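You operate a simulated robot arm through the tools that you are given. There is no shell and no other tool. Be economical: measure what you need, move in short steps, check, and stop when the job is done.

You run a simulated robot arm. Do the job below in one go: nothing can be reset, and whatever is moved stays where it is left.

JOB
Test the green roller at speed 3: guard shut, brake free, mains on, start, stop, mains off.
Fine: let it run three seconds or more; one push of each button; leave the slider at 3, the belt dial and the clamp alone.

It is judged by the outcome, as a careful person would: the job done as asked, and still so three seconds after it is handed in. It fails if anything else is knocked over, pushed out of place, dropped, spilled or broken.

ROBOT AND FRAMES
A 6-joint arm with a two-finger parallel gripper, fixed in place. Base frame: the origin is at the foot of the arm, x ahead of it, y to its left, z up. Readings come in m, degrees, newtons and seconds.
With the tool pointing down near the work surface it reaches from about 0.36 to 0.82 m from the base axis. Its first joint turns from -166.0 to 166.0 degrees. Payload 3.91 kg.
The TCP is the grasp point between the finger pads, 0.03 m short of the fingertips. In the tool frame z runs along the fingers and y along their closing line. The gripper opens to 0.11 m. The fingers are 0.02 m wide and 0.01 m thick; the gripper's body (0.048 by 0.112 m) begins 0.055 m behind the TCP.
Orientation is that of the tool frame in the base frame, as a unit quaternion [w, x, y, z]. With the fingers straight down and closing along the base's y, the tool's x points along the base's -x, its y along +y and its z along -z.

CONTROLS
- The arm moves only by the tool jog_arm. Its arguments are lists of equal length, an entry for each row: "xyz": the shift along the tool's x, y, z in m, a list of three; "rot": the turn, a rotation vector about the tool's x, y, z in degrees, a list of three; "claw": the finger opening in m, from 0 to 0.11. In form: {"xyz": [[x, y, z], ...], "rot": [[rx, ry, rz], ...], "claw": [claw, ...]}. A call has 1 to 12 rows; each row shifts and turns the commanded pose from where the row before left it, along the tool's axes as they then stand. Rows are played at 5 a second. More than 0.05 m and 8.6 degrees between two rows, or a gripper value outside its range, and nothing of the call is played. Where a pose cannot be reached the arm comes as near as it can. A force on the tool above 40 N (or 10 N above the force at the start of the call, whichever is more), or a blocked arm, ends the call early, and 0.2 s more pass. Each finger travels about 0.045 m/s and halts on what it meets, pressing with about 20 N; the grip force reading is that of the motor and also rises with nothing between the fingers. The clock runs only during rows and for 0.2 s after the last one: add rows that do not move to give the fingers time. The reply holds the time, the measured pose of the TCP, the force on the tool along the base axes, the opening and the grip force, in the units named above and with some noise, with the torque about the TCP (base axes, N m) and any sound that the robot's microphone picked up, and new pictures: "show" is both (left out), scene, wrist or none.
- Cameras (640 x 400 px; columns grow to the right, rows downward): "scene" is fixed at [0.4027, 0.4978, 1.6231]; the picture's right is [-1.00, -0.02, 0.00], its down [-0.01, 0.63, -0.77] and it looks along [0.01, -0.77, -0.63] (base axes); focal length 276 px, centre (320, 200). "wrist" rides on the gripper at [0.077, 0.007, -0.114] in the tool frame; the picture's right is [-0.09, 1.00, 0.00], its down [-0.80, -0.07, -0.59] and it looks along [-0.59, -0.05, 0.80] (tool axes); focal length 270 px, centre (320, 200). There is no depth. A picture from a camera that has moved, and an enlarged one, comes with that camera's place and axes in the base frame and with its lens.
- move_column(by): slides the trunk up (or, below 0, down) by that many m; the arm rides with it, the base frame stays. It gives what a move gives, with no picture.
- inspect(camera, box): a new picture of the part [left, top, right, bottom] of that camera's present view, enlarged. No time passes.
- sign_off(): hands the job in; it is judged then, once.

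Go step by step. Nothing tells you positions but the pictures and the camera data: compare them with the known pose of the tool, close in by small moves and look again before you grip or let go. The budget is 120 turns and 200 pictures, counting those below and the enlarged ones. Unless the task says otherwise, let go and move clear before handing in, and close with one line.

The tools are called after "Call:" by a JSON object that holds its "method" and its "body". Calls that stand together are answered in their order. jog_arm: Moves the arm, as the interface text tells. Its arguments: {"type":"object","properties":{"xyz":{"type":"array","items":{"type":"array","items":{"type":"number"}}},"rot":{"type":"array","items":{"type":"array","items":{"type":"number"}}},"claw":{"type":"array","items":{"type":"number"}},"show":{"type":"string","enum":["both","scene","wrist","none"]}},"required":["xyz","rot","claw"]} The other tools are called the same way: move_column (by) slides the trunk up or down; inspect (camera, box) takes an enlarged picture of a part of a camera's view; sign_off () hands the job in.

At the start:

```text
clock: 0.0
tcp_pos: [0.1318, -0.4117, 1.3504]
tcp_rot: [-0.001, -0.001, 1.0, 0.0]
contact_force: [-0.6, -0.4, 0.1]
ft_torque: [0.03, 0.04, 0.02]
opening: 0.1102
finger_force: 0.0
trunk travel left (down, up): [-0.575, 0.035]
```

scene: 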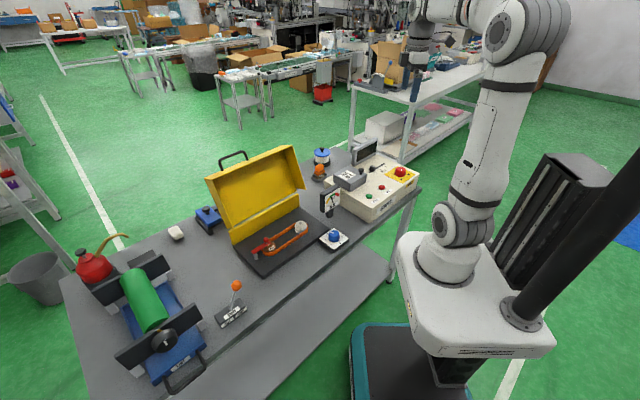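
wrist: 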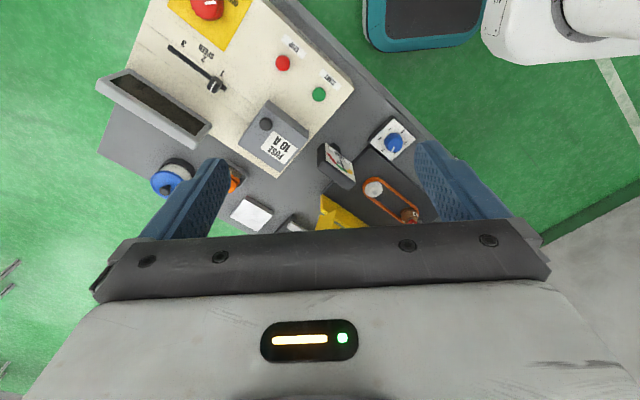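

I see a bench with a control box (right), a yellow case guard standing open over a belt drive, a green roller with a guard on the left, a lever with an orange knob, and other items. I'll enlarge parts to identify them.

Call:
{"method": "inspect", "body": {"camera": "scene", "box": [300, 130, 440, 250]}}

Call:
{"method": "inspect", "body": {"camera": "scene", "box": [60, 220, 270, 400]}}

Call:
{"method": "inspect", "body": {"camera": "scene", "box": [160, 140, 360, 290]}}

Call:
{"method": "inspect", "body": {"camera": "wrist", "box": [100, 0, 440, 230]}}

```text
3.33 times, centred on (370, 190) of scene
camera zoom: at [0.4027, 0.4978, 1.6231], right [-1.0, -0.02, 0.0], down [-0.01, 0.63, -0.77], along [0.01, -0.77, -0.63], focal length 920 px, centre (153, 233)
```

zoom: 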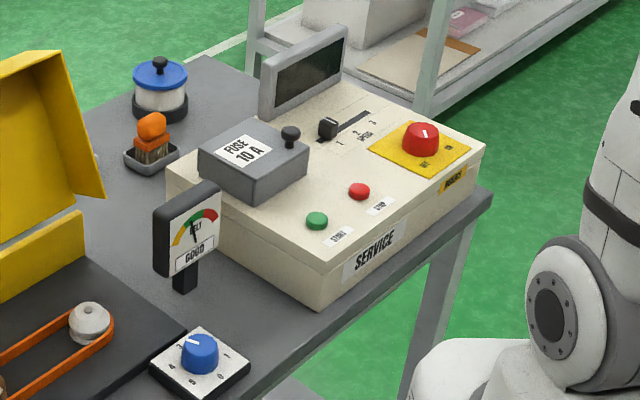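

```text
2.22 times, centred on (165, 310) of scene
camera zoom: at [0.4027, 0.4978, 1.6231], right [-1.0, -0.02, 0.0], down [-0.01, 0.63, -0.77], along [0.01, -0.77, -0.63], focal length 613 px, centre (664, -44)
```

zoom: 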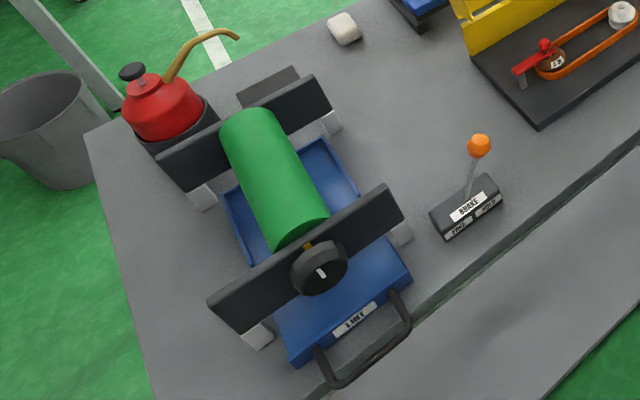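

```text
2.67 times, centred on (260, 215) of scene
camera zoom: at [0.4027, 0.4978, 1.6231], right [-1.0, -0.02, 0.0], down [-0.01, 0.63, -0.77], along [0.01, -0.77, -0.63], focal length 736 px, centre (480, 160)
```

zoom: 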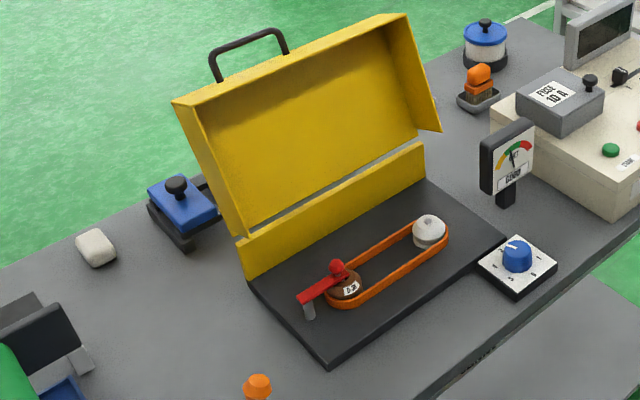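

```text
1.74 times, centred on (270, 115) of wrist
camera zoom: at [0.055, -0.4051, 1.4645], right [0.09, 1.0, 0.0], down [0.8, -0.07, 0.59], along [0.59, -0.05, -0.8], focal length 470 px, centre (407, 348)
```

zoom: 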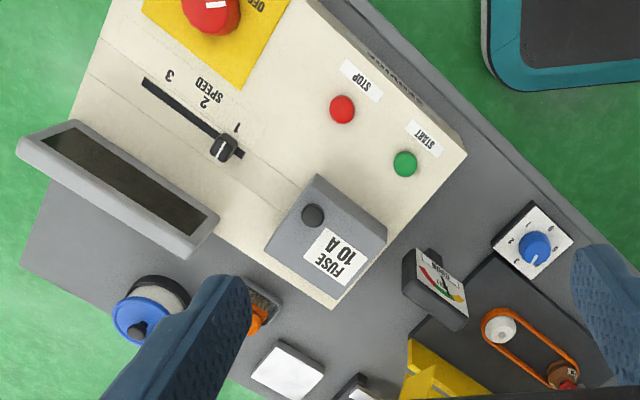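

The control box has start, stop, a red mains knob and a speed slider near 1; the yellow lid is the open guard. I'll read the labels before moving.

Call:
{"method": "inspect", "body": {"camera": "scene", "box": [205, 270, 265, 330]}}

Call:
{"method": "inspect", "body": {"camera": "scene", "box": [120, 310, 220, 400]}}

Call:
{"method": "inspect", "body": {"camera": "wrist", "box": [150, 0, 270, 100]}}

Call:
{"method": "inspect", "body": {"camera": "scene", "box": [240, 210, 320, 280]}}

```text
6.67 times, centred on (235, 300) of scene
camera zoom: at [0.4027, 0.4978, 1.6231], right [-1.0, -0.02, 0.0], down [-0.01, 0.63, -0.77], along [0.01, -0.77, -0.63], focal length 1839 px, centre (887, -467)
```

zoom: 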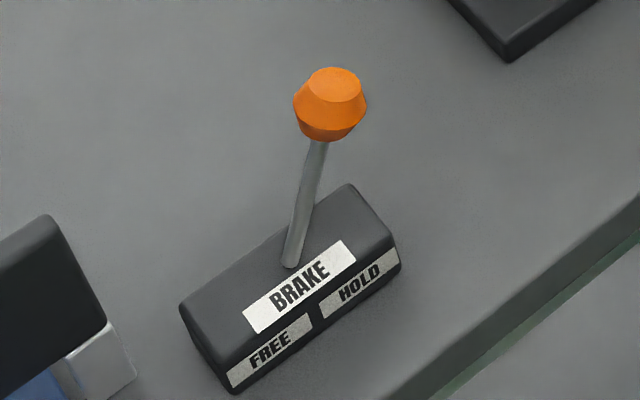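

```text
4.44 times, centred on (170, 355) of scene
camera zoom: at [0.4027, 0.4978, 1.6231], right [-1.0, -0.02, 0.0], down [-0.01, 0.63, -0.77], along [0.01, -0.77, -0.63], focal length 1226 px, centre (987, -489)
```

zoom: 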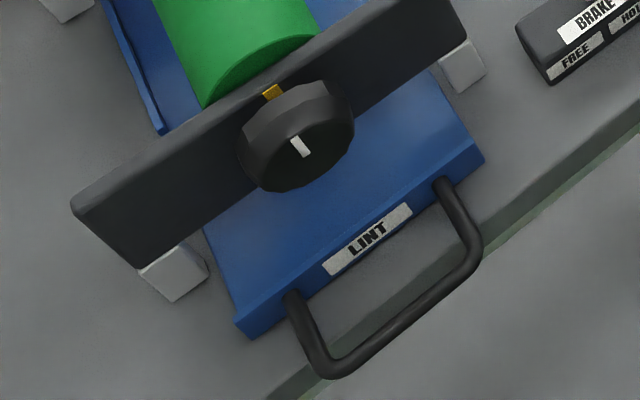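

```text
4.00 times, centred on (210, 50) of wrist
camera zoom: at [0.055, -0.4051, 1.4645], right [0.09, 1.0, 0.0], down [0.8, -0.07, 0.59], along [0.59, -0.05, -0.8], focal length 1081 px, centre (760, 800)
```

zoom: 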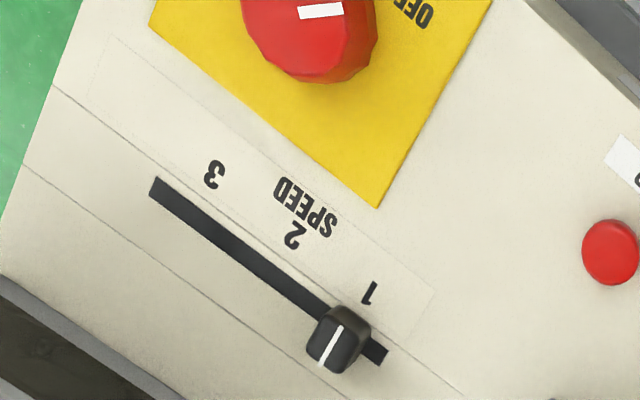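

```text
5.71 times, centred on (280, 245) of scene
camera zoom: at [0.4027, 0.4978, 1.6231], right [-1.0, -0.02, 0.0], down [-0.01, 0.63, -0.77], along [0.01, -0.77, -0.63], focal length 1576 px, centre (549, -57)
```

zoom: 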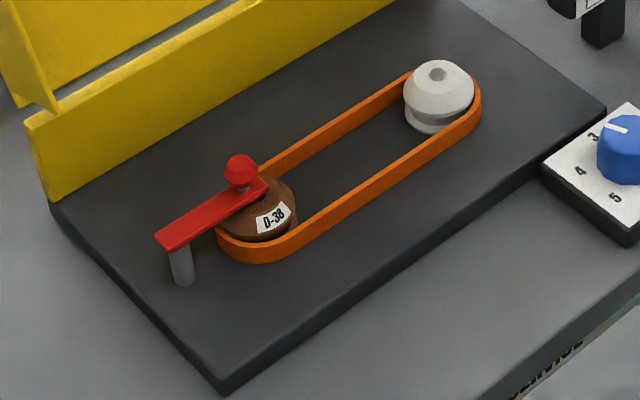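

The brake lever leans to HOLD, and the lid leans back with its handle on the outer face. I'll move high over the guard and turn the gripper so the fingers close across the hinge line.

Call:
{"method": "jog_arm", "body": {"xyz": [[-0.045, 0.005, 0], [-0.045, 0.005, 0], [-0.045, 0.005, 0], [-0.045, 0.005, 0], [-0.045, 0.005, 0], [-0.045, 0.005, 0], [-0.045, 0.005, 0], [-0.045, 0.005, 0], [-0.045, 0.005, 0]], "rot": [[0, 0, 0], [0, 0, 0], [0, 0, 0], [0, 0, 0], [0, 0, 0], [0, 0, 0], [0, 0, 0], [0, 0, 0], [0, 0, 0]], "claw": [0.11, 0.11, 0.11, 0.11, 0.11, 0.11, 0.11, 0.11, 0.11], "show": "none"}}

Call:
{"method": "jog_arm", "body": {"xyz": [[0, 0, 0], [0, 0, 0], [0, 0, 0], [0, 0, 0], [0, 0, 0], [0, 0, 0], [0, 0, 0]], "rot": [[0, 0, -7.5], [0, 0, -7.5], [0, 0, -7.5], [0, 0, -7.5], [0, 0, -7.5], [0, 0, -7.5], [0, 0, 0]], "claw": [0.11, 0.11, 0.11, 0.11, 0.11, 0.11, 0.11]}}

```text
clock: 2.0
tcp_pos: [0.5436, -0.3694, 1.3508]
tcp_rot: [-0.001, -0.001, 1.0, -0.001]
contact_force: [0.0, 1.0, 0.0]
ft_torque: [0.01, -0.03, 0.01]
opening: 0.1099
finger_force: 0.1
trunk travel left (down, up): [-0.575, 0.035]
```

```text
clock: 3.6
tcp_pos: [0.5373, -0.3665, 1.3521]
tcp_rot: [0.0, -0.383, 0.924, 0.0]
contact_force: [-0.2, -0.4, -0.2]
ft_torque: [0.04, 0.02, 0.02]
opening: 0.1101
finger_force: 0.1
trunk travel left (down, up): [-0.575, 0.035]
camera wrist: at [0.478, -0.4168, 1.4647], right [-0.64, 0.77, 0.0], down [0.62, 0.52, 0.59], along [0.46, 0.38, -0.8], focal length 270 px, centre (320, 200)
```

scene: 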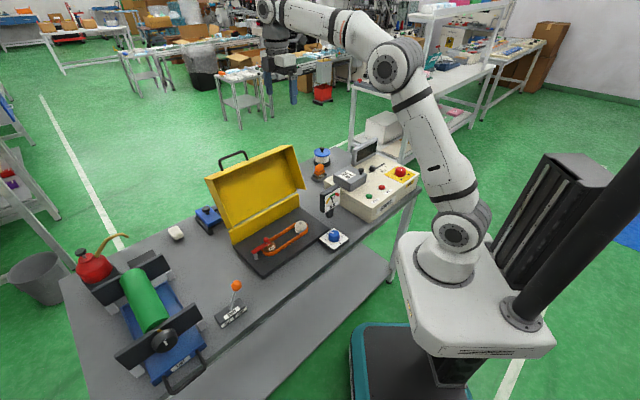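
wrist: 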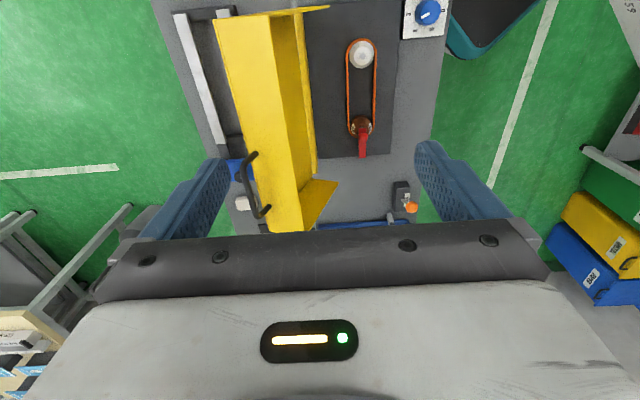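

Call:
{"method": "inspect", "body": {"camera": "wrist", "box": [160, 0, 360, 235]}}

Call:
{"method": "inspect", "body": {"camera": "scene", "box": [190, 130, 330, 230]}}

```text
1.70 times, centred on (260, 118) of wrist
camera zoom: at [0.478, -0.4168, 1.4647], right [-0.64, 0.77, 0.0], down [0.62, 0.52, 0.59], along [0.46, 0.38, -0.8], focal length 460 px, centre (422, 340)
```

zoom: 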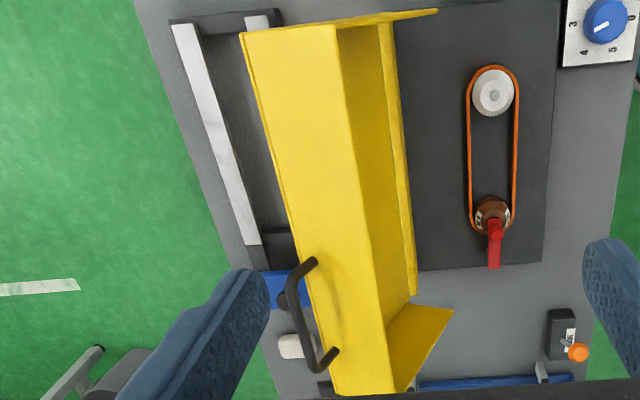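

```text
4.00 times, centred on (260, 180) of scene
camera zoom: at [0.4027, 0.4978, 1.6231], right [-1.0, -0.02, 0.0], down [-0.01, 0.63, -0.77], along [0.01, -0.77, -0.63], focal length 1104 px, centre (560, 280)
```

zoom: 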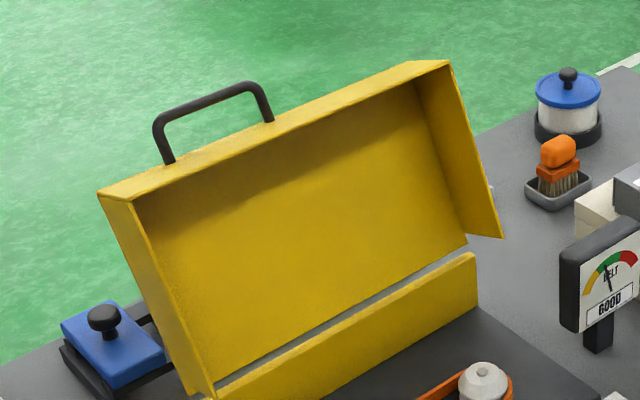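

The handle bar sits about (0.727, -0.350, 1.13), behind and above the hinge. I'll hover over it and check alignment.

Call:
{"method": "jog_arm", "body": {"xyz": [[-0.0292, -0.0245, 0.012], [-0.0292, -0.0245, 0.012], [-0.0292, -0.0245, 0.012], [-0.0292, -0.0245, 0.012], [-0.0292, -0.0245, 0.012], [0, 0, 0.02], [0, 0, 0.02], [0, 0, 0]], "rot": [[0, 0, 0], [0, 0, 0], [0, 0, 0], [0, 0, 0], [0, 0, 0], [0, 0, 0], [0, 0, 0], [0, 0, 0]], "claw": [0.08, 0.08, 0.08, 0.08, 0.08, 0.08, 0.08, 0.08]}}

```text
clock: 5.4
tcp_pos: [0.684, -0.3251, 1.2285]
tcp_rot: [0.0, -0.382, 0.924, 0.0]
contact_force: [-0.1, -0.4, -0.2]
ft_torque: [-0.01, 0.0, 0.02]
opening: 0.08
finger_force: 0.0
out of reach, approached as far as the arm can: row 3, 4, 5
trunk travel left (down, up): [-0.575, 0.035]
camera wrist: at [0.6251, -0.3753, 1.3413], right [-0.64, 0.77, 0.0], down [0.62, 0.52, 0.59], along [0.46, 0.38, -0.8], focal length 270 px, centre (320, 200)
```

scene: 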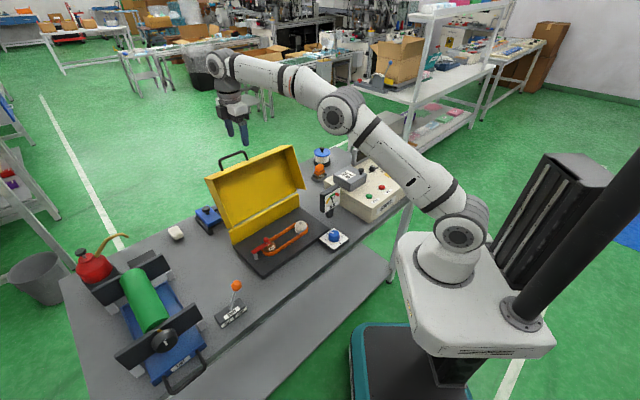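
wrist: 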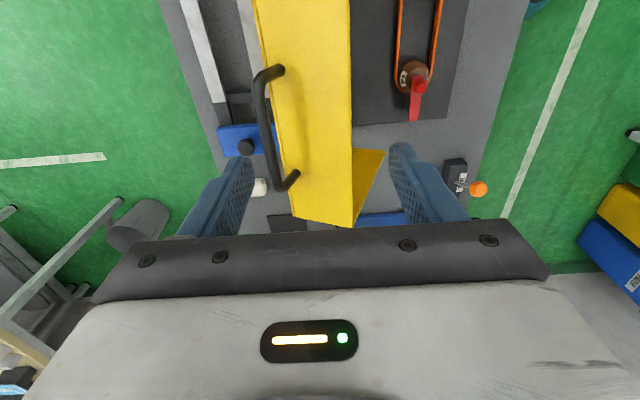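

I'm limited in reach at this height; raising the trunk and coming lower relative to it gives more reach. Tips stay above the handle for now.

Call:
{"method": "move_column", "body": {"by": 0.035}}

Call:
{"method": "jog_arm", "body": {"xyz": [[0, 0, 0.035], [0, 0, 0.035], [-0.004, -0.016, 0], [-0.004, -0.016, 0], [-0.005, -0.016, 0], [0, 0, 0]], "rot": [[0, 0, 0], [0, 0, 0], [0, 0, 0], [0, 0, 0], [0, 0, 0], [0, 0, 0]], "claw": [0.06, 0.06, 0.06, 0.06, 0.06, 0.06], "show": "wrist"}}

```text
clock: 6.2
tcp_pos: [0.6842, -0.3258, 1.2627]
tcp_rot: [-0.001, -0.382, 0.924, 0.0]
contact_force: [-0.5, -0.1, 0.3]
ft_torque: [0.01, -0.01, 0.0]
opening: 0.0799
finger_force: 0.0
trunk travel left (down, up): [-0.61, 0.0]
```

```text
clock: 7.6
tcp_pos: [0.7189, -0.3446, 1.1918]
tcp_rot: [0.0, -0.382, 0.924, -0.001]
contact_force: [0.1, 0.0, -0.2]
ft_torque: [0.04, 0.01, 0.0]
opening: 0.0597
finger_force: 0.1
out of reach, approached as far as the arm can: row 5
trunk travel left (down, up): [-0.61, 0.0]
camera wrist: at [0.6599, -0.3946, 1.3053], right [-0.64, 0.77, 0.0], down [0.62, 0.52, 0.59], along [0.45, 0.38, -0.8], focal length 270 px, centre (320, 200)
```

wrist: 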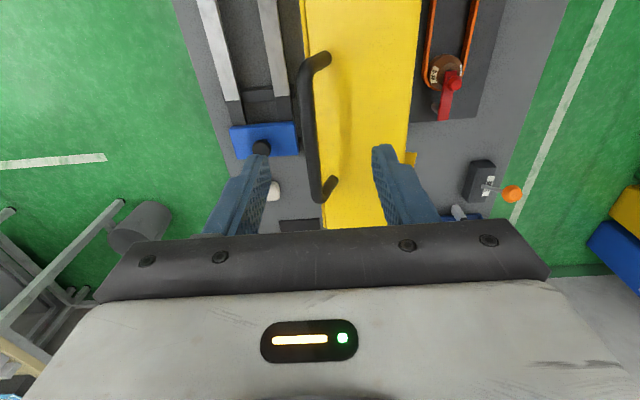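

The bar runs between the fingers. I'll narrow the cage slightly and lower around it.

Call:
{"method": "jog_arm", "body": {"xyz": [[0, 0, 0], [0, -0.003, 0.02], [0, 0, 0.018], [0, 0, 0.014], [0, 0, 0]], "rot": [[0, 0, 0], [0, 0, 0], [0, 0, 0], [0, 0, 0], [0, 0, 0]], "claw": [0.045, 0.045, 0.045, 0.045, 0.04]}}

```text
clock: 8.8
tcp_pos: [0.7199, -0.3474, 1.1401]
tcp_rot: [-0.001, -0.383, 0.924, 0.0]
contact_force: [0.6, 0.5, 0.9]
ft_torque: [0.01, 0.01, -0.02]
opening: 0.0399
finger_force: 0.1
trunk travel left (down, up): [-0.61, 0.0]
camera wrist: at [0.6606, -0.3971, 1.2539], right [-0.64, 0.77, 0.0], down [0.62, 0.52, 0.59], along [0.46, 0.38, -0.8], focal length 270 px, centre (320, 200)
```

scene: 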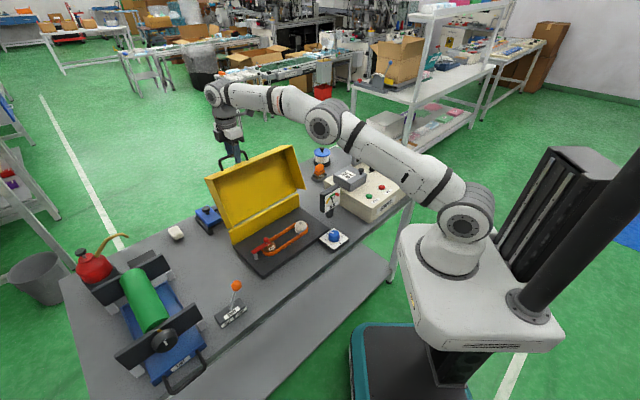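
wrist: 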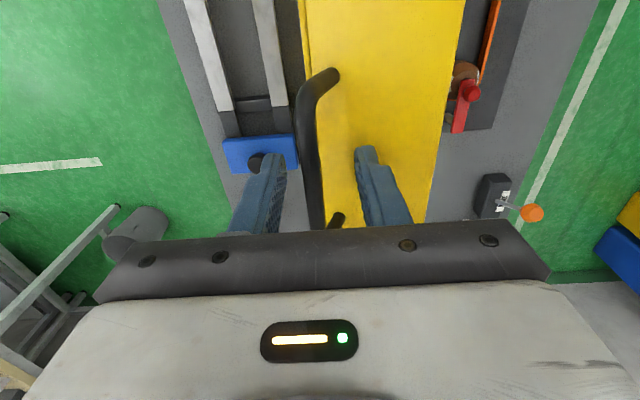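

The bar is caged. Now I swing the lid up to about vertical along the hinge arc.

Call:
{"method": "jog_arm", "body": {"xyz": [[0, 0, 0.004], [0, 0.018, -0.01], [0, 0.019, -0.0083], [0, 0.0197, -0.0065], [0, 0.0201, -0.0048], [0, 0.0204, -0.0031], [0, 0, 0]], "rot": [[0, 0, 0], [0, 0, 0], [0, 0, 0], [0, 0, 0], [0, 0, 0], [0, 0, 0], [0, 0, 0]], "claw": [0.04, 0.04, 0.04, 0.04, 0.04, 0.04, 0.04]}}

```text
clock: 10.4
tcp_pos: [0.6485, -0.2787, 1.1692]
tcp_rot: [0.0, -0.382, 0.924, 0.0]
contact_force: [-0.4, 0.3, 0.9]
ft_torque: [-0.05, -0.02, -0.01]
opening: 0.0402
finger_force: 0.1
trunk travel left (down, up): [-0.61, 0.0]
camera wrist: at [0.5909, -0.3282, 1.2828], right [-0.64, 0.77, 0.0], down [0.62, 0.52, 0.59], along [0.46, 0.38, -0.8], focal length 270 px, centre (320, 200)
```

scene: 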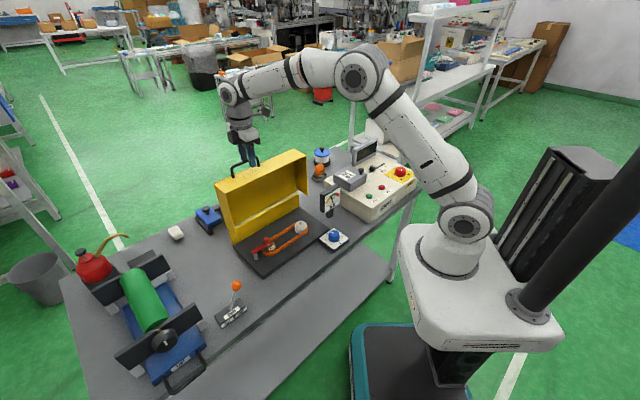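
wrist: 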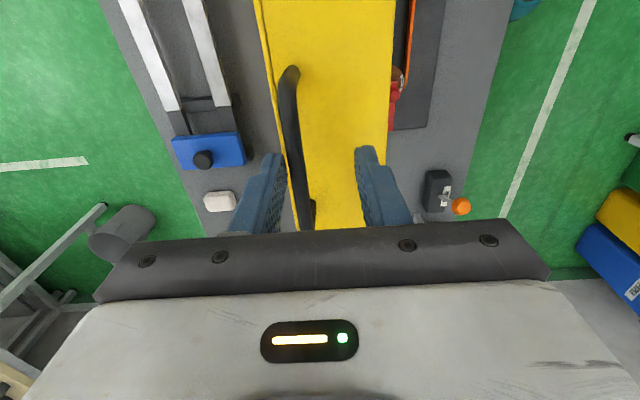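

The lid follows well. I'll carry on past vertical in smaller steps.

Call:
{"method": "jog_arm", "body": {"xyz": [[0, 0.02, 0], [0, 0.021, 0], [0, 0.0203, 0.003], [0, 0.0203, 0.0042], [0, 0.0195, 0.0065], [0, 0.0194, 0.0076], [0, 0.018, 0.0095], [0, 0.0177, 0.0112], [0, 0, 0]], "rot": [[0, 0, 0], [0, 0, 0], [0, 0, 0], [0, 0, 0], [0, 0, 0], [0, 0, 0], [0, 0, 0], [0, 0, 0], [0, 0, 0]], "claw": [0.04, 0.04, 0.04, 0.04, 0.04, 0.04, 0.04, 0.04, 0.04]}}

```text
clock: 12.4
tcp_pos: [0.5409, -0.1698, 1.128]
tcp_rot: [0.0, -0.383, 0.924, 0.0]
contact_force: [0.2, -0.3, 0.4]
ft_torque: [-0.01, -0.02, -0.01]
opening: 0.0401
finger_force: 0.0
trunk travel left (down, up): [-0.61, 0.0]
camera wrist: at [0.4807, -0.2183, 1.242], right [-0.64, 0.77, 0.0], down [0.62, 0.52, 0.59], along [0.46, 0.38, -0.8], focal length 270 px, centre (320, 200)
```

scene: 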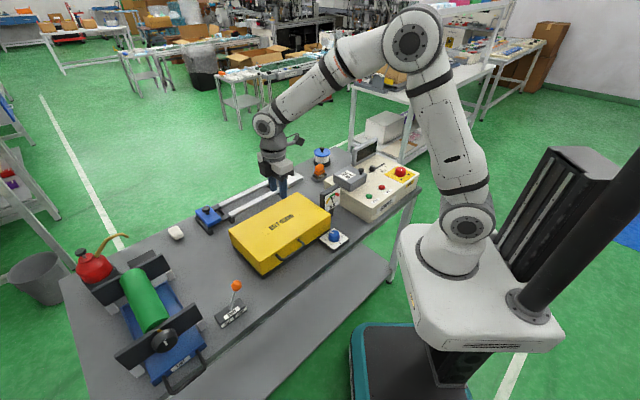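
wrist: 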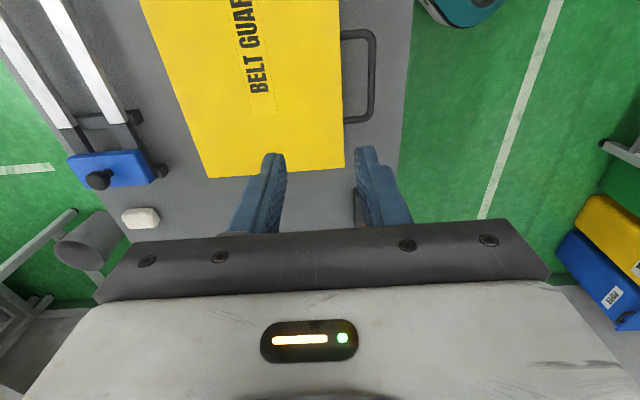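

The guard has dropped shut ("BELT GUARD"). I'll check that it sits fully closed and nothing moved.

Call:
{"method": "inspect", "body": {"camera": "scene", "box": [190, 170, 360, 290]}}

Call:
{"method": "inspect", "body": {"camera": "scene", "box": [200, 270, 270, 330]}}

```text
3.33 times, centred on (275, 230) of scene
camera zoom: at [0.4027, 0.4978, 1.6231], right [-1.0, -0.02, 0.0], down [-0.01, 0.63, -0.77], along [0.01, -0.77, -0.63], focal length 920 px, centre (470, 100)
```

zoom: 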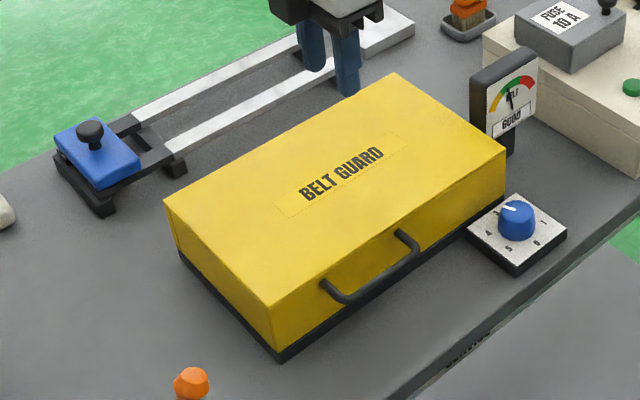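

```text
6.67 times, centred on (235, 300) of scene
camera zoom: at [0.4027, 0.4978, 1.6231], right [-1.0, -0.02, 0.0], down [-0.01, 0.63, -0.77], along [0.01, -0.77, -0.63], focal length 1839 px, centre (887, -467)
```

zoom: 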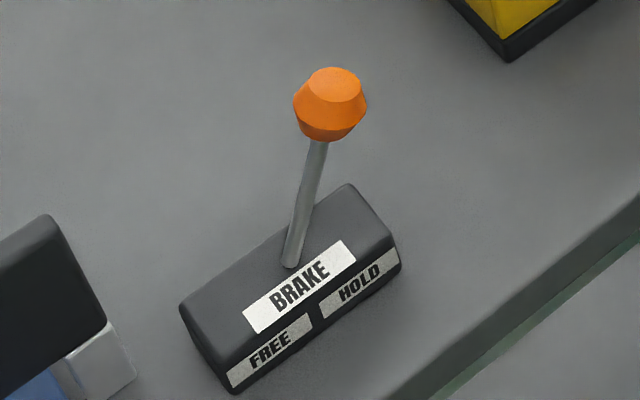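

The guard is shut. Next is the brake: I'll move the closed fingers to just short of the lever on its HOLD side and look.

Call:
{"method": "jog_arm", "body": {"xyz": [[-0.034, 0.0155, 0], [-0.034, 0.0155, 0], [-0.034, 0.0155, 0], [-0.035, 0.016, 0], [0, 0, 0], [0, 0, 0]], "rot": [[0, 0, 0], [0, 0, 0], [0, 0, 0], [0, 0, 0], [0, 0, 0], [0, 0, 0]], "claw": [0.0, 0.0, 0.0, 0.0, 0.0, 0.0]}}

```text
clock: 13.8
tcp_pos: [0.5939, -0.026, 1.1252]
tcp_rot: [0.0, -0.382, 0.924, 0.0]
contact_force: [-0.7, -0.4, 0.1]
ft_torque: [0.0, 0.0, 0.01]
opening: 0.0003
finger_force: 20.2
trunk travel left (down, up): [-0.61, 0.0]
camera wrist: at [0.5345, -0.0756, 1.2392], right [-0.64, 0.77, 0.0], down [0.62, 0.52, 0.59], along [0.46, 0.38, -0.8], focal length 270 px, centre (320, 200)
```

scene: 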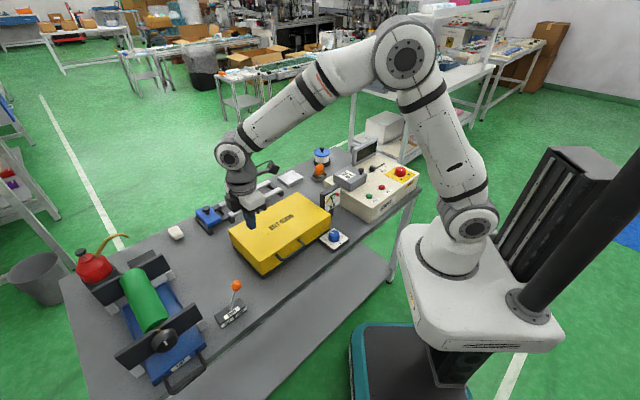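
wrist: 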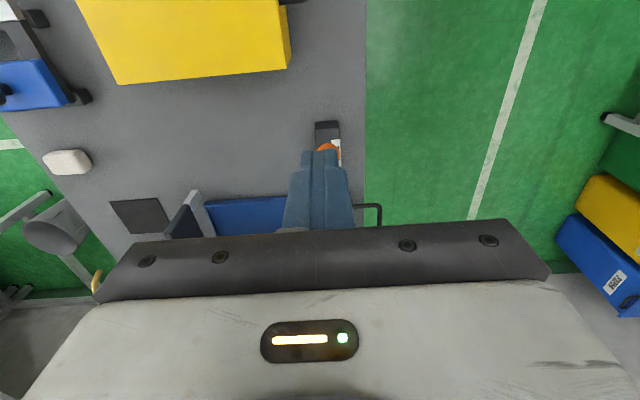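

The knob is at about (0.650, 0.028, 0.92), in line with my fingers. I'll lower on its HOLD side, clear of the guard corner.

Call:
{"method": "jog_arm", "body": {"xyz": [[-0.026, 0, 0.04], [0, 0, 0.04], [0, 0, 0.04], [0, 0, 0.04], [0, 0, 0.035], [0, 0, 0]], "rot": [[0, 0, 0], [0, 0, 0], [0, 0, 0], [0, 0, 0], [0, 0, 0], [0, 0, 0]], "claw": [0.0, 0.0, 0.0, 0.0, 0.0, 0.0]}}

Call:
{"method": "inspect", "body": {"camera": "scene", "box": [190, 230, 290, 330]}}

```text
clock: 15.2
tcp_pos: [0.6102, -0.0084, 0.932]
tcp_rot: [0.001, -0.383, 0.924, 0.0]
contact_force: [0.9, 0.2, 0.0]
ft_torque: [-0.01, 0.0, -0.02]
opening: 0.0
finger_force: 20.3
trunk travel left (down, up): [-0.61, 0.0]
camera wrist: at [0.5509, -0.0584, 1.0455], right [-0.64, 0.77, 0.0], down [0.62, 0.52, 0.59], along [0.46, 0.38, -0.8], focal length 270 px, centre (320, 200)
```

scene: 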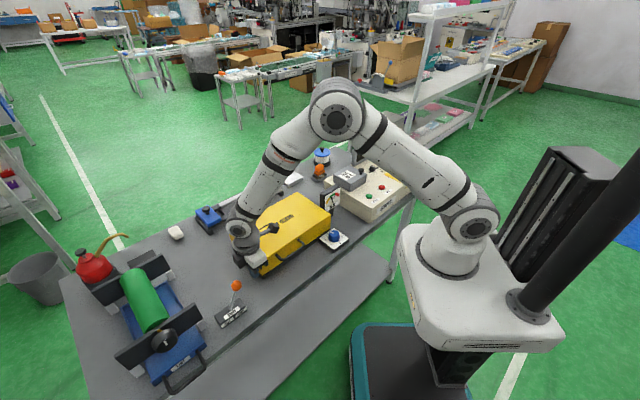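
wrist: 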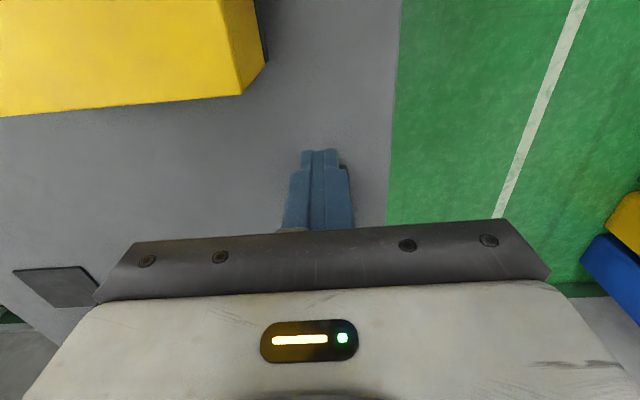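

```text
4.00 times, centred on (240, 280) of scene
camera zoom: at [0.4027, 0.4978, 1.6231], right [-1.0, -0.02, 0.0], down [-0.01, 0.63, -0.77], along [0.01, -0.77, -0.63], focal length 1104 px, centre (640, -120)
```

zoom: 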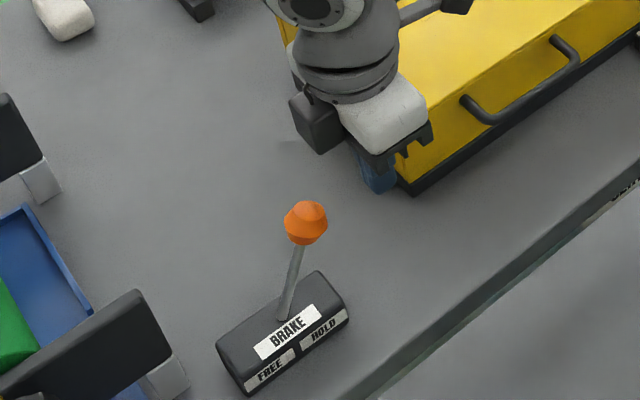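

Aligned. Pushing along the block axis toward FREE in small steps.

Call:
{"method": "jog_arm", "body": {"xyz": [[-0.01, 0, 0], [-0.01, 0, 0], [-0.01, 0, 0], [-0.01, 0, 0], [-0.01, 0, 0], [-0.01, 0, 0], [-0.01, 0, 0], [-0.01, 0, 0]], "rot": [[0, 0, 0], [0, 0, 0], [0, 0, 0], [0, 0, 0], [0, 0, 0], [0, 0, 0], [0, 0, 0], [0, 0, 0]], "claw": [0.0, 0.0, 0.0, 0.0, 0.0, 0.0, 0.0, 0.0], "show": "none"}}

Call:
{"method": "inspect", "body": {"camera": "scene", "box": [190, 230, 290, 330]}}

```text
clock: 17.0
tcp_pos: [0.6691, 0.0485, 0.9304]
tcp_rot: [0.0, -0.383, 0.924, -0.001]
contact_force: [-0.3, 0.1, 0.5]
ft_torque: [0.01, -0.02, -0.01]
opening: 0.0
finger_force: 19.6
trunk travel left (down, up): [-0.61, 0.0]
```

```text
4.00 times, centred on (240, 280) of scene
camera zoom: at [0.4027, 0.4978, 1.6231], right [-1.0, -0.02, 0.0], down [-0.01, 0.63, -0.77], along [0.01, -0.77, -0.63], focal length 1104 px, centre (640, -120)
```

zoom: 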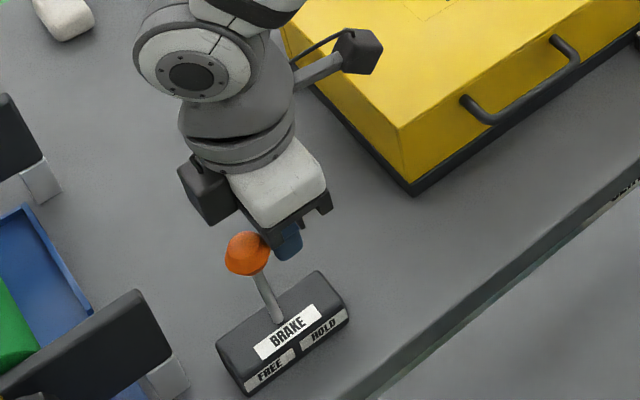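

The lever is moving, now near upright. Continuing to the FREE end.

Call:
{"method": "jog_arm", "body": {"xyz": [[-0.01, 0, 0], [-0.01, 0, 0.002], [-0.01, 0, 0.003], [-0.008, 0, 0.003]], "rot": [[0, 0, 0], [0, 0, 0], [0, 0, 0], [0, 0, 0]], "claw": [0.0, 0.0, 0.0, 0.0], "show": "none"}}

Call:
{"method": "inspect", "body": {"camera": "scene", "box": [190, 230, 290, 330]}}

```text
clock: 18.0
tcp_pos: [0.6938, 0.0752, 0.9221]
tcp_rot: [0.0, -0.383, 0.924, 0.0]
contact_force: [0.6, 0.8, -0.7]
ft_torque: [0.01, -0.01, 0.02]
opening: 0.0
finger_force: 20.2
trunk travel left (down, up): [-0.61, 0.0]
```

```text
4.00 times, centred on (240, 280) of scene
camera zoom: at [0.4027, 0.4978, 1.6231], right [-1.0, -0.02, 0.0], down [-0.01, 0.63, -0.77], along [0.01, -0.77, -0.63], focal length 1104 px, centre (640, -120)
```

zoom: 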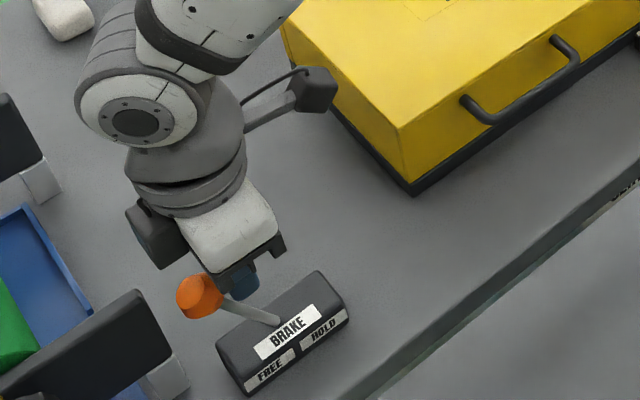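

The lever now leans to FREE by as much as it did to HOLD, so it's at its end. I'll retreat, rise and look.

Call:
{"method": "jog_arm", "body": {"xyz": [[0.02, 0, 0], [0.02, 0, 0], [0, 0, -0.05], [0, 0, -0.05], [0, 0, -0.05], [0, 0, -0.05], [0, 0, 0]], "rot": [[0, 0, 0], [0, 0, 0], [0, 0, 0], [0, 0, 0], [0, 0, 0], [0, 0, 0], [0, 0, 0]], "claw": [0.0, 0.0, 0.0, 0.0, 0.0, 0.0, 0.0], "show": "wrist"}}

Call:
{"method": "inspect", "body": {"camera": "scene", "box": [190, 270, 270, 330]}}

```text
clock: 19.6
tcp_pos: [0.6681, 0.0447, 1.1238]
tcp_rot: [0.0, -0.383, 0.924, 0.0]
contact_force: [0.0, 0.6, -0.3]
ft_torque: [0.0, 0.02, -0.01]
opening: 0.0
finger_force: 19.6
trunk travel left (down, up): [-0.61, 0.0]
camera wrist: at [0.6089, -0.0041, 1.2376], right [-0.64, 0.77, 0.0], down [0.62, 0.52, 0.59], along [0.45, 0.38, -0.8], focal length 270 px, centre (320, 200)
```

wrist: 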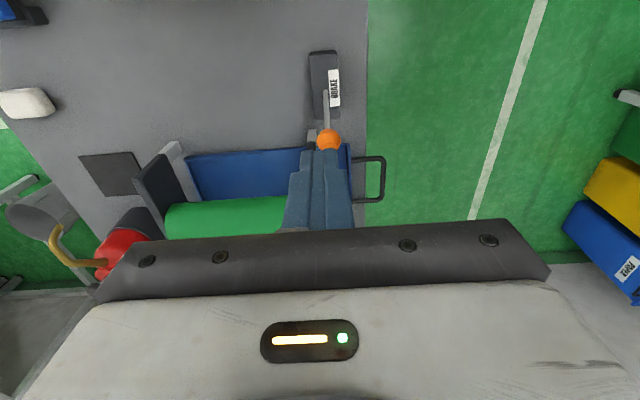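

```text
6.67 times, centred on (230, 300) of scene
camera zoom: at [0.4027, 0.4978, 1.6231], right [-1.0, -0.02, 0.0], down [-0.01, 0.63, -0.77], along [0.01, -0.77, -0.63], focal length 1839 px, centre (920, -467)
```

zoom: 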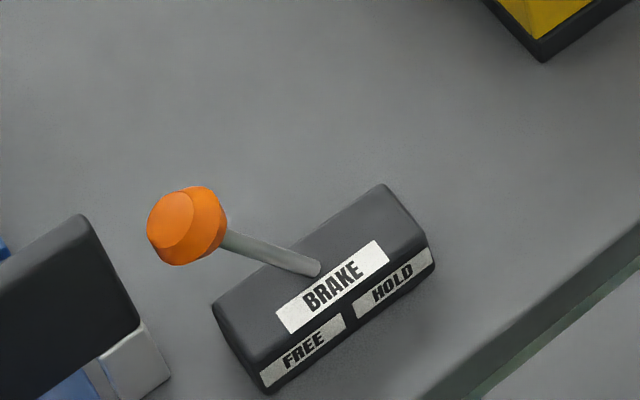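

Brake is FREE. Now I'll travel high back to the control box, and turn the tool so its narrow side faces the display.

Call:
{"method": "jog_arm", "body": {"xyz": [[0.047, -0.0045, -0.005], [0.047, -0.0045, -0.005], [0.047, -0.0045, -0.005], [0.047, -0.0045, -0.005], [0.047, -0.0045, -0.005], [0.047, -0.0045, -0.005], [0.047, -0.0045, -0.005], [0.047, -0.0045, -0.005], [0.047, -0.0045, -0.005], [0.047, -0.0045, -0.005], [0.047, -0.0045, -0.005], [0.047, -0.0045, -0.005]], "rot": [[0, 0, 0], [0, 0, 0], [0, 0, 0], [0, 0, 0], [0, 0, 0], [0, 0, 0], [0, 0, 0], [0, 0, 0], [0, 0, 0], [0, 0, 0], [0, 0, 0], [0, 0, 0]], "claw": [0, 0, 0, 0, 0, 0, 0, 0, 0, 0, 0, 0], "show": "none"}}

Call:
{"method": "jog_arm", "body": {"xyz": [[0.04, 0, 0], [0.04, 0, 0], [0.04, 0, 0], [0, 0, 0], [0, 0, 0], [0, 0, 0], [0, 0, 0], [0, 0, 0], [0, 0, 0], [0, 0, 0], [0, 0, 0], [0, 0, 0]], "rot": [[0, 0, 0], [0, 0, 0], [0, 0, 0], [0, 0, 8.5], [0, 0, 8.5], [0, 0, 8.5], [0, 0, 8.5], [0, 0, 8.5], [0, 0, 8.5], [0, 0, 8.5], [0, 0, 8.5], [0, 0, 8.5]], "claw": [0, 0, 0, 0, 0, 0, 0, 0, 0, 0, 0, 0], "show": "none"}}

Call:
{"method": "jog_arm", "body": {"xyz": [[0, 0, 0], [0, 0, 0], [0, 0, 0]], "rot": [[0, 0, 7], [0, 0, 6.5], [0, 0, 0]], "claw": [0, 0, 0]}}

```text
clock: 22.2
tcp_pos: [0.3066, -0.391, 1.1812]
tcp_rot: [0.0, -0.383, 0.924, 0.001]
contact_force: [0.5, -0.4, 0.0]
ft_torque: [0.0, -0.03, 0.01]
opening: 0.0002
finger_force: 20.7
trunk travel left (down, up): [-0.61, 0.0]
```

```text
clock: 24.8
tcp_pos: [0.2199, -0.4754, 1.1824]
tcp_rot: [0.0, 0.272, 0.962, 0.0]
contact_force: [-0.5, -0.4, 0.2]
ft_torque: [0.02, -0.01, -0.04]
opening: 0.0
finger_force: 19.8
trunk travel left (down, up): [-0.61, 0.0]
```

```text
clock: 25.6
tcp_pos: [0.2203, -0.4751, 1.1837]
tcp_rot: [0.0, 0.383, 0.924, 0.0]
contact_force: [0.7, -0.2, 1.5]
ft_torque: [0.0, 0.01, -0.04]
opening: 0.0002
finger_force: 19.9
trunk travel left (down, up): [-0.61, 0.0]
camera wrist: at [0.1704, -0.416, 1.297], right [0.77, 0.64, 0.0], down [0.52, -0.62, 0.59], along [0.38, -0.46, -0.8], focal length 270 px, centre (320, 200)
```

scene: 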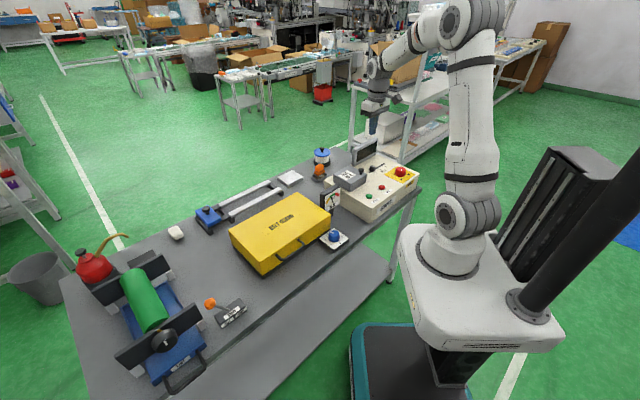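
wrist: 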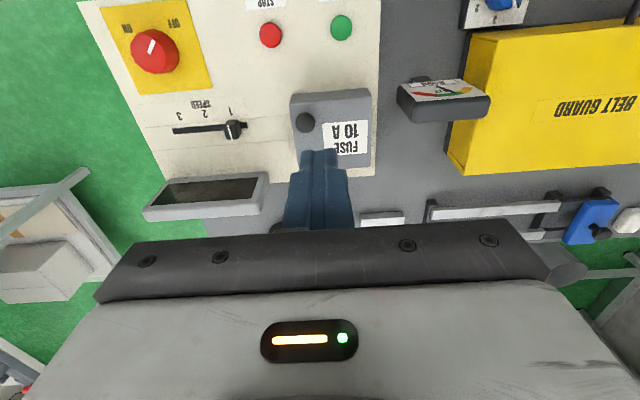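

Call:
{"method": "inspect", "body": {"camera": "wrist", "box": [80, 0, 400, 200]}}

Call:
{"method": "inspect", "body": {"camera": "scene", "box": [335, 130, 435, 220]}}

```text
2.00 times, centred on (240, 100) of wrist
camera zoom: at [0.1704, -0.416, 1.297], right [0.77, 0.64, 0.0], down [0.52, -0.62, 0.59], along [0.38, -0.46, -0.8], focal length 541 px, centre (480, 400)
```

zoom: 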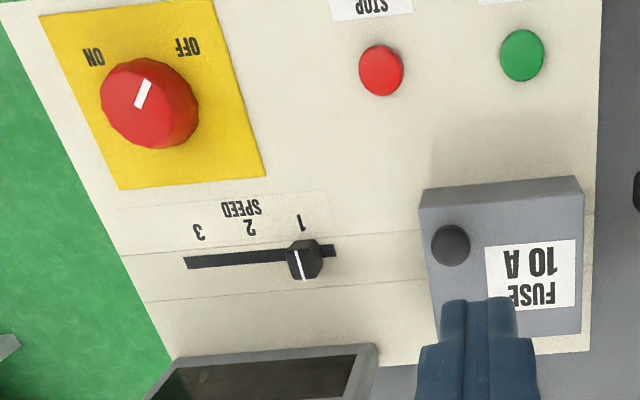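

```text
4.44 times, centred on (385, 175) of scene
camera zoom: at [0.4027, 0.4978, 1.6231], right [-1.0, -0.02, 0.0], down [-0.01, 0.63, -0.77], along [0.01, -0.77, -0.63], focal length 1226 px, centre (31, 311)
```

zoom: 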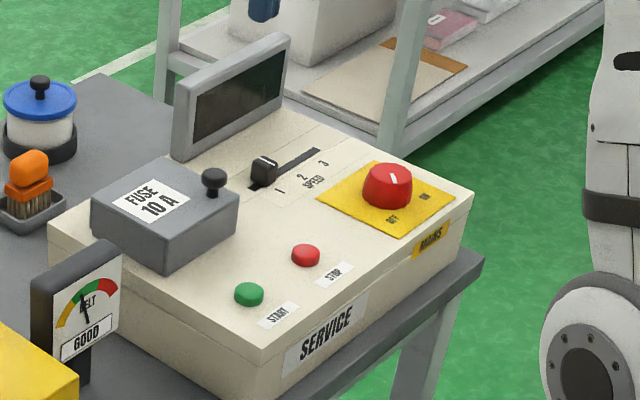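

The slider knob is at about (0.168, -0.619) with 1–3 spaced along the bench direction by roughly 0.078 m in total; the mains knob points to OFF with ON counter-clockwise. I'll hover above the slider with the fingers slightly open.

Call:
{"method": "jog_arm", "body": {"xyz": [[-0.016, -0.035, 0.03], [-0.016, -0.035, 0.03], [-0.016, -0.035, 0.03], [-0.015, -0.034, 0.03], [0, 0, 0.04], [0, 0, 0]], "rot": [[0, 0, 0], [0, 0, 0], [0, 0, 0], [0, 0, 0], [0, 0, 0], [0, 0, 0]], "claw": [0.055, 0.055, 0.055, 0.055, 0.055, 0.055]}}

Call:
{"method": "inspect", "body": {"camera": "scene", "box": [335, 120, 435, 200]}}

```text
clock: 27.0
tcp_pos: [0.1654, -0.6167, 1.0207]
tcp_rot: [-0.001, 0.382, 0.924, 0.001]
contact_force: [0.0, -0.2, 0.3]
ft_torque: [0.01, 0.01, -0.02]
opening: 0.0549
finger_force: 0.0
trunk travel left (down, up): [-0.61, 0.0]
camera wrist: at [0.1152, -0.5582, 1.1351], right [0.77, 0.64, 0.0], down [0.52, -0.62, 0.59], along [0.38, -0.46, -0.8], focal length 270 px, centre (320, 200)
```

scene: 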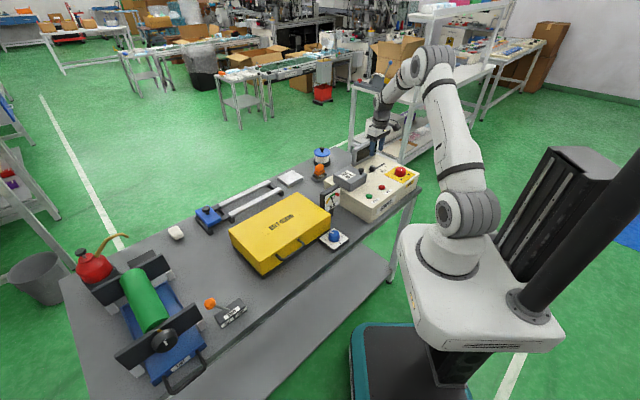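
wrist: 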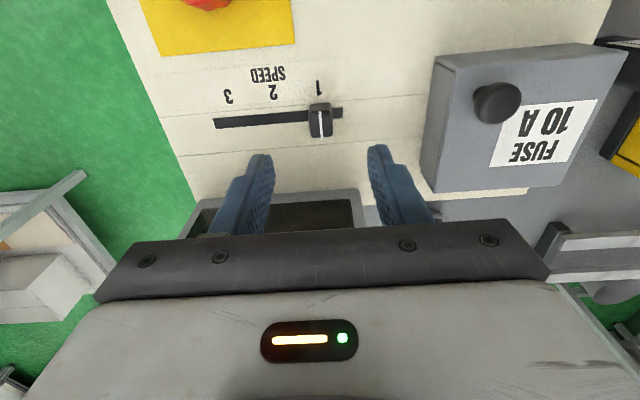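

```text
5.00 times, centred on (385, 160) of scene
camera zoom: at [0.4027, 0.4978, 1.6231], right [-1.0, -0.02, 0.0], down [-0.01, 0.63, -0.77], along [0.01, -0.77, -0.63], focal length 1380 px, centre (-5, 400)
```

zoom: 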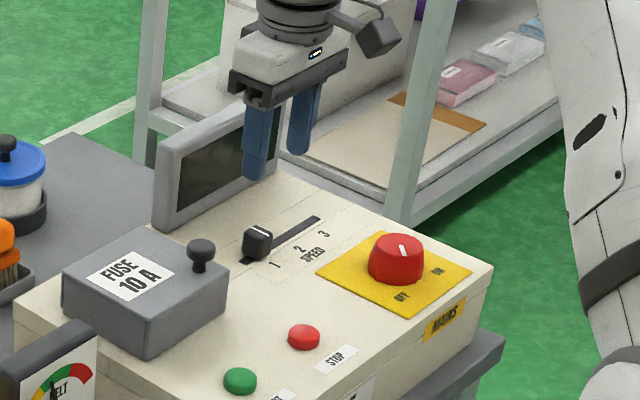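

Well centred on the slider. I'll lower and take hold of it gently.

Call:
{"method": "jog_arm", "body": {"xyz": [[-0.003, 0, 0.03], [0, 0, 0.03], [0, 0, 0.028], [0, 0, 0], [0, 0, 0], [0, 0, 0]], "rot": [[0, 0, 0], [0, 0, 0], [0, 0, 0], [0, 0, 0], [0, 0, 0], [0, 0, 0]], "claw": [0.055, 0.055, 0.055, 0.055, 0.02, 0.02], "show": "wrist"}}

Call:
{"method": "inspect", "body": {"camera": "scene", "box": [335, 120, 435, 200]}}

```text
clock: 28.4
tcp_pos: [0.1672, -0.6205, 0.9347]
tcp_rot: [-0.001, 0.382, 0.924, 0.001]
contact_force: [0.0, -0.7, -0.4]
ft_torque: [0.01, 0.04, -0.02]
opening: 0.0201
finger_force: 0.1
trunk travel left (down, up): [-0.61, 0.0]
camera wrist: at [0.1183, -0.5607, 1.0489], right [0.77, 0.64, 0.0], down [0.52, -0.62, 0.59], along [0.38, -0.46, -0.8], focal length 270 px, centre (320, 200)
```

wrist: 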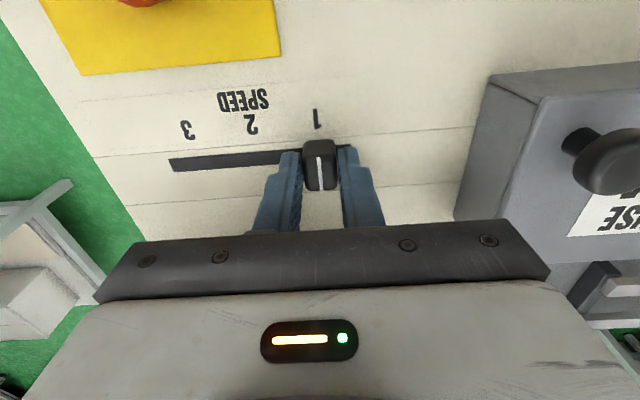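

```text
5.00 times, centred on (385, 160) of scene
camera zoom: at [0.4027, 0.4978, 1.6231], right [-1.0, -0.02, 0.0], down [-0.01, 0.63, -0.77], along [0.01, -0.77, -0.63], focal length 1380 px, centre (-5, 400)
```

zoom: 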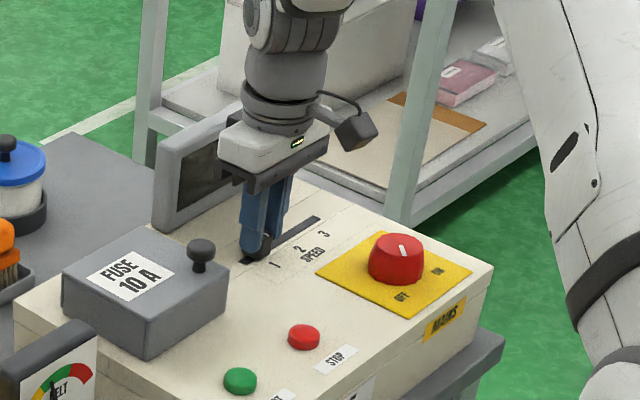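

The slider is caged between the pads. Gripping lightly and dragging it toward 3.

Call:
{"method": "jog_arm", "body": {"xyz": [[0, 0, 0], [0, 0, 0], [0, -0.013, 0], [0, -0.013, 0], [0, -0.013, 0], [0, -0.013, 0], [0, -0.013, 0], [0, -0.01, 0], [0, 0, 0]], "rot": [[0, 0, 0], [0, 0, 0], [0, 0, 0], [0, 0, 0], [0, 0, 0], [0, 0, 0], [0, 0, 0], [0, 0, 0], [0, 0, 0]], "claw": [0.012, 0.012, 0.012, 0.012, 0.012, 0.012, 0.012, 0.012, 0.012], "show": "wrist"}}

Call:
{"method": "inspect", "body": {"camera": "wrist", "box": [230, 60, 430, 200]}}

```text
clock: 30.4
tcp_pos: [0.1147, -0.6729, 0.9348]
tcp_rot: [0.0, 0.383, 0.924, 0.0]
contact_force: [-1.9, 1.3, -0.5]
ft_torque: [0.21, 0.28, 0.05]
opening: 0.0189
finger_force: 45.2
trunk travel left (down, up): [-0.61, 0.0]
camera wrist: at [0.0652, -0.6138, 1.0489], right [0.77, 0.64, 0.0], down [0.52, -0.62, 0.59], along [0.38, -0.46, -0.8], focal length 270 px, centre (320, 200)
```

wrist: 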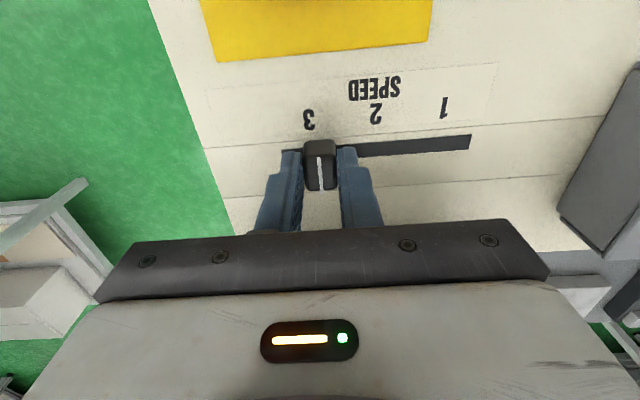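

```text
2.86 times, centred on (330, 130) of wrist
camera zoom: at [0.0652, -0.6138, 1.0489], right [0.77, 0.64, 0.0], down [0.52, -0.62, 0.59], along [0.38, -0.46, -0.8], focal length 772 px, centre (291, 400)
```

zoom: 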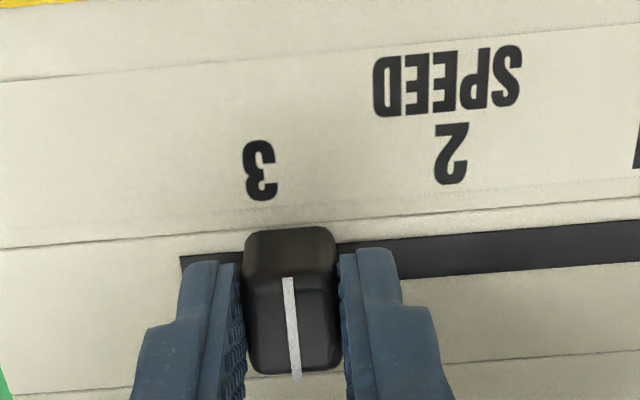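

Slightly short of 3 (about 4–5 mm by label comparison). Nudging on.

Call:
{"method": "jog_arm", "body": {"xyz": [[0, -0.0025, 0], [0, -0.0025, 0], [0, 0, 0]], "rot": [[0, 0, 0], [0, 0, 0], [0, 0, 0]], "claw": [0.012, 0.012, 0.012], "show": "none"}}

Call:
{"method": "inspect", "body": {"camera": "wrist", "box": [230, 60, 430, 200]}}

```text
clock: 31.2
tcp_pos: [0.1124, -0.676, 0.9352]
tcp_rot: [0.0, 0.383, 0.924, 0.0]
contact_force: [-4.3, 5.0, -0.6]
ft_torque: [0.14, 0.15, -0.01]
opening: 0.0189
finger_force: 44.8
trunk travel left (down, up): [-0.61, 0.0]
```

```text
2.86 times, centred on (330, 130) of wrist
camera zoom: at [0.0621, -0.617, 1.049], right [0.77, 0.64, 0.0], down [0.52, -0.62, 0.59], along [0.38, -0.46, -0.8], focal length 772 px, centre (291, 400)
```

zoom: 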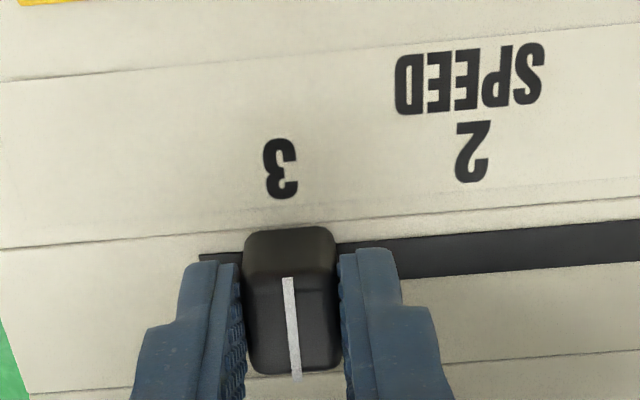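

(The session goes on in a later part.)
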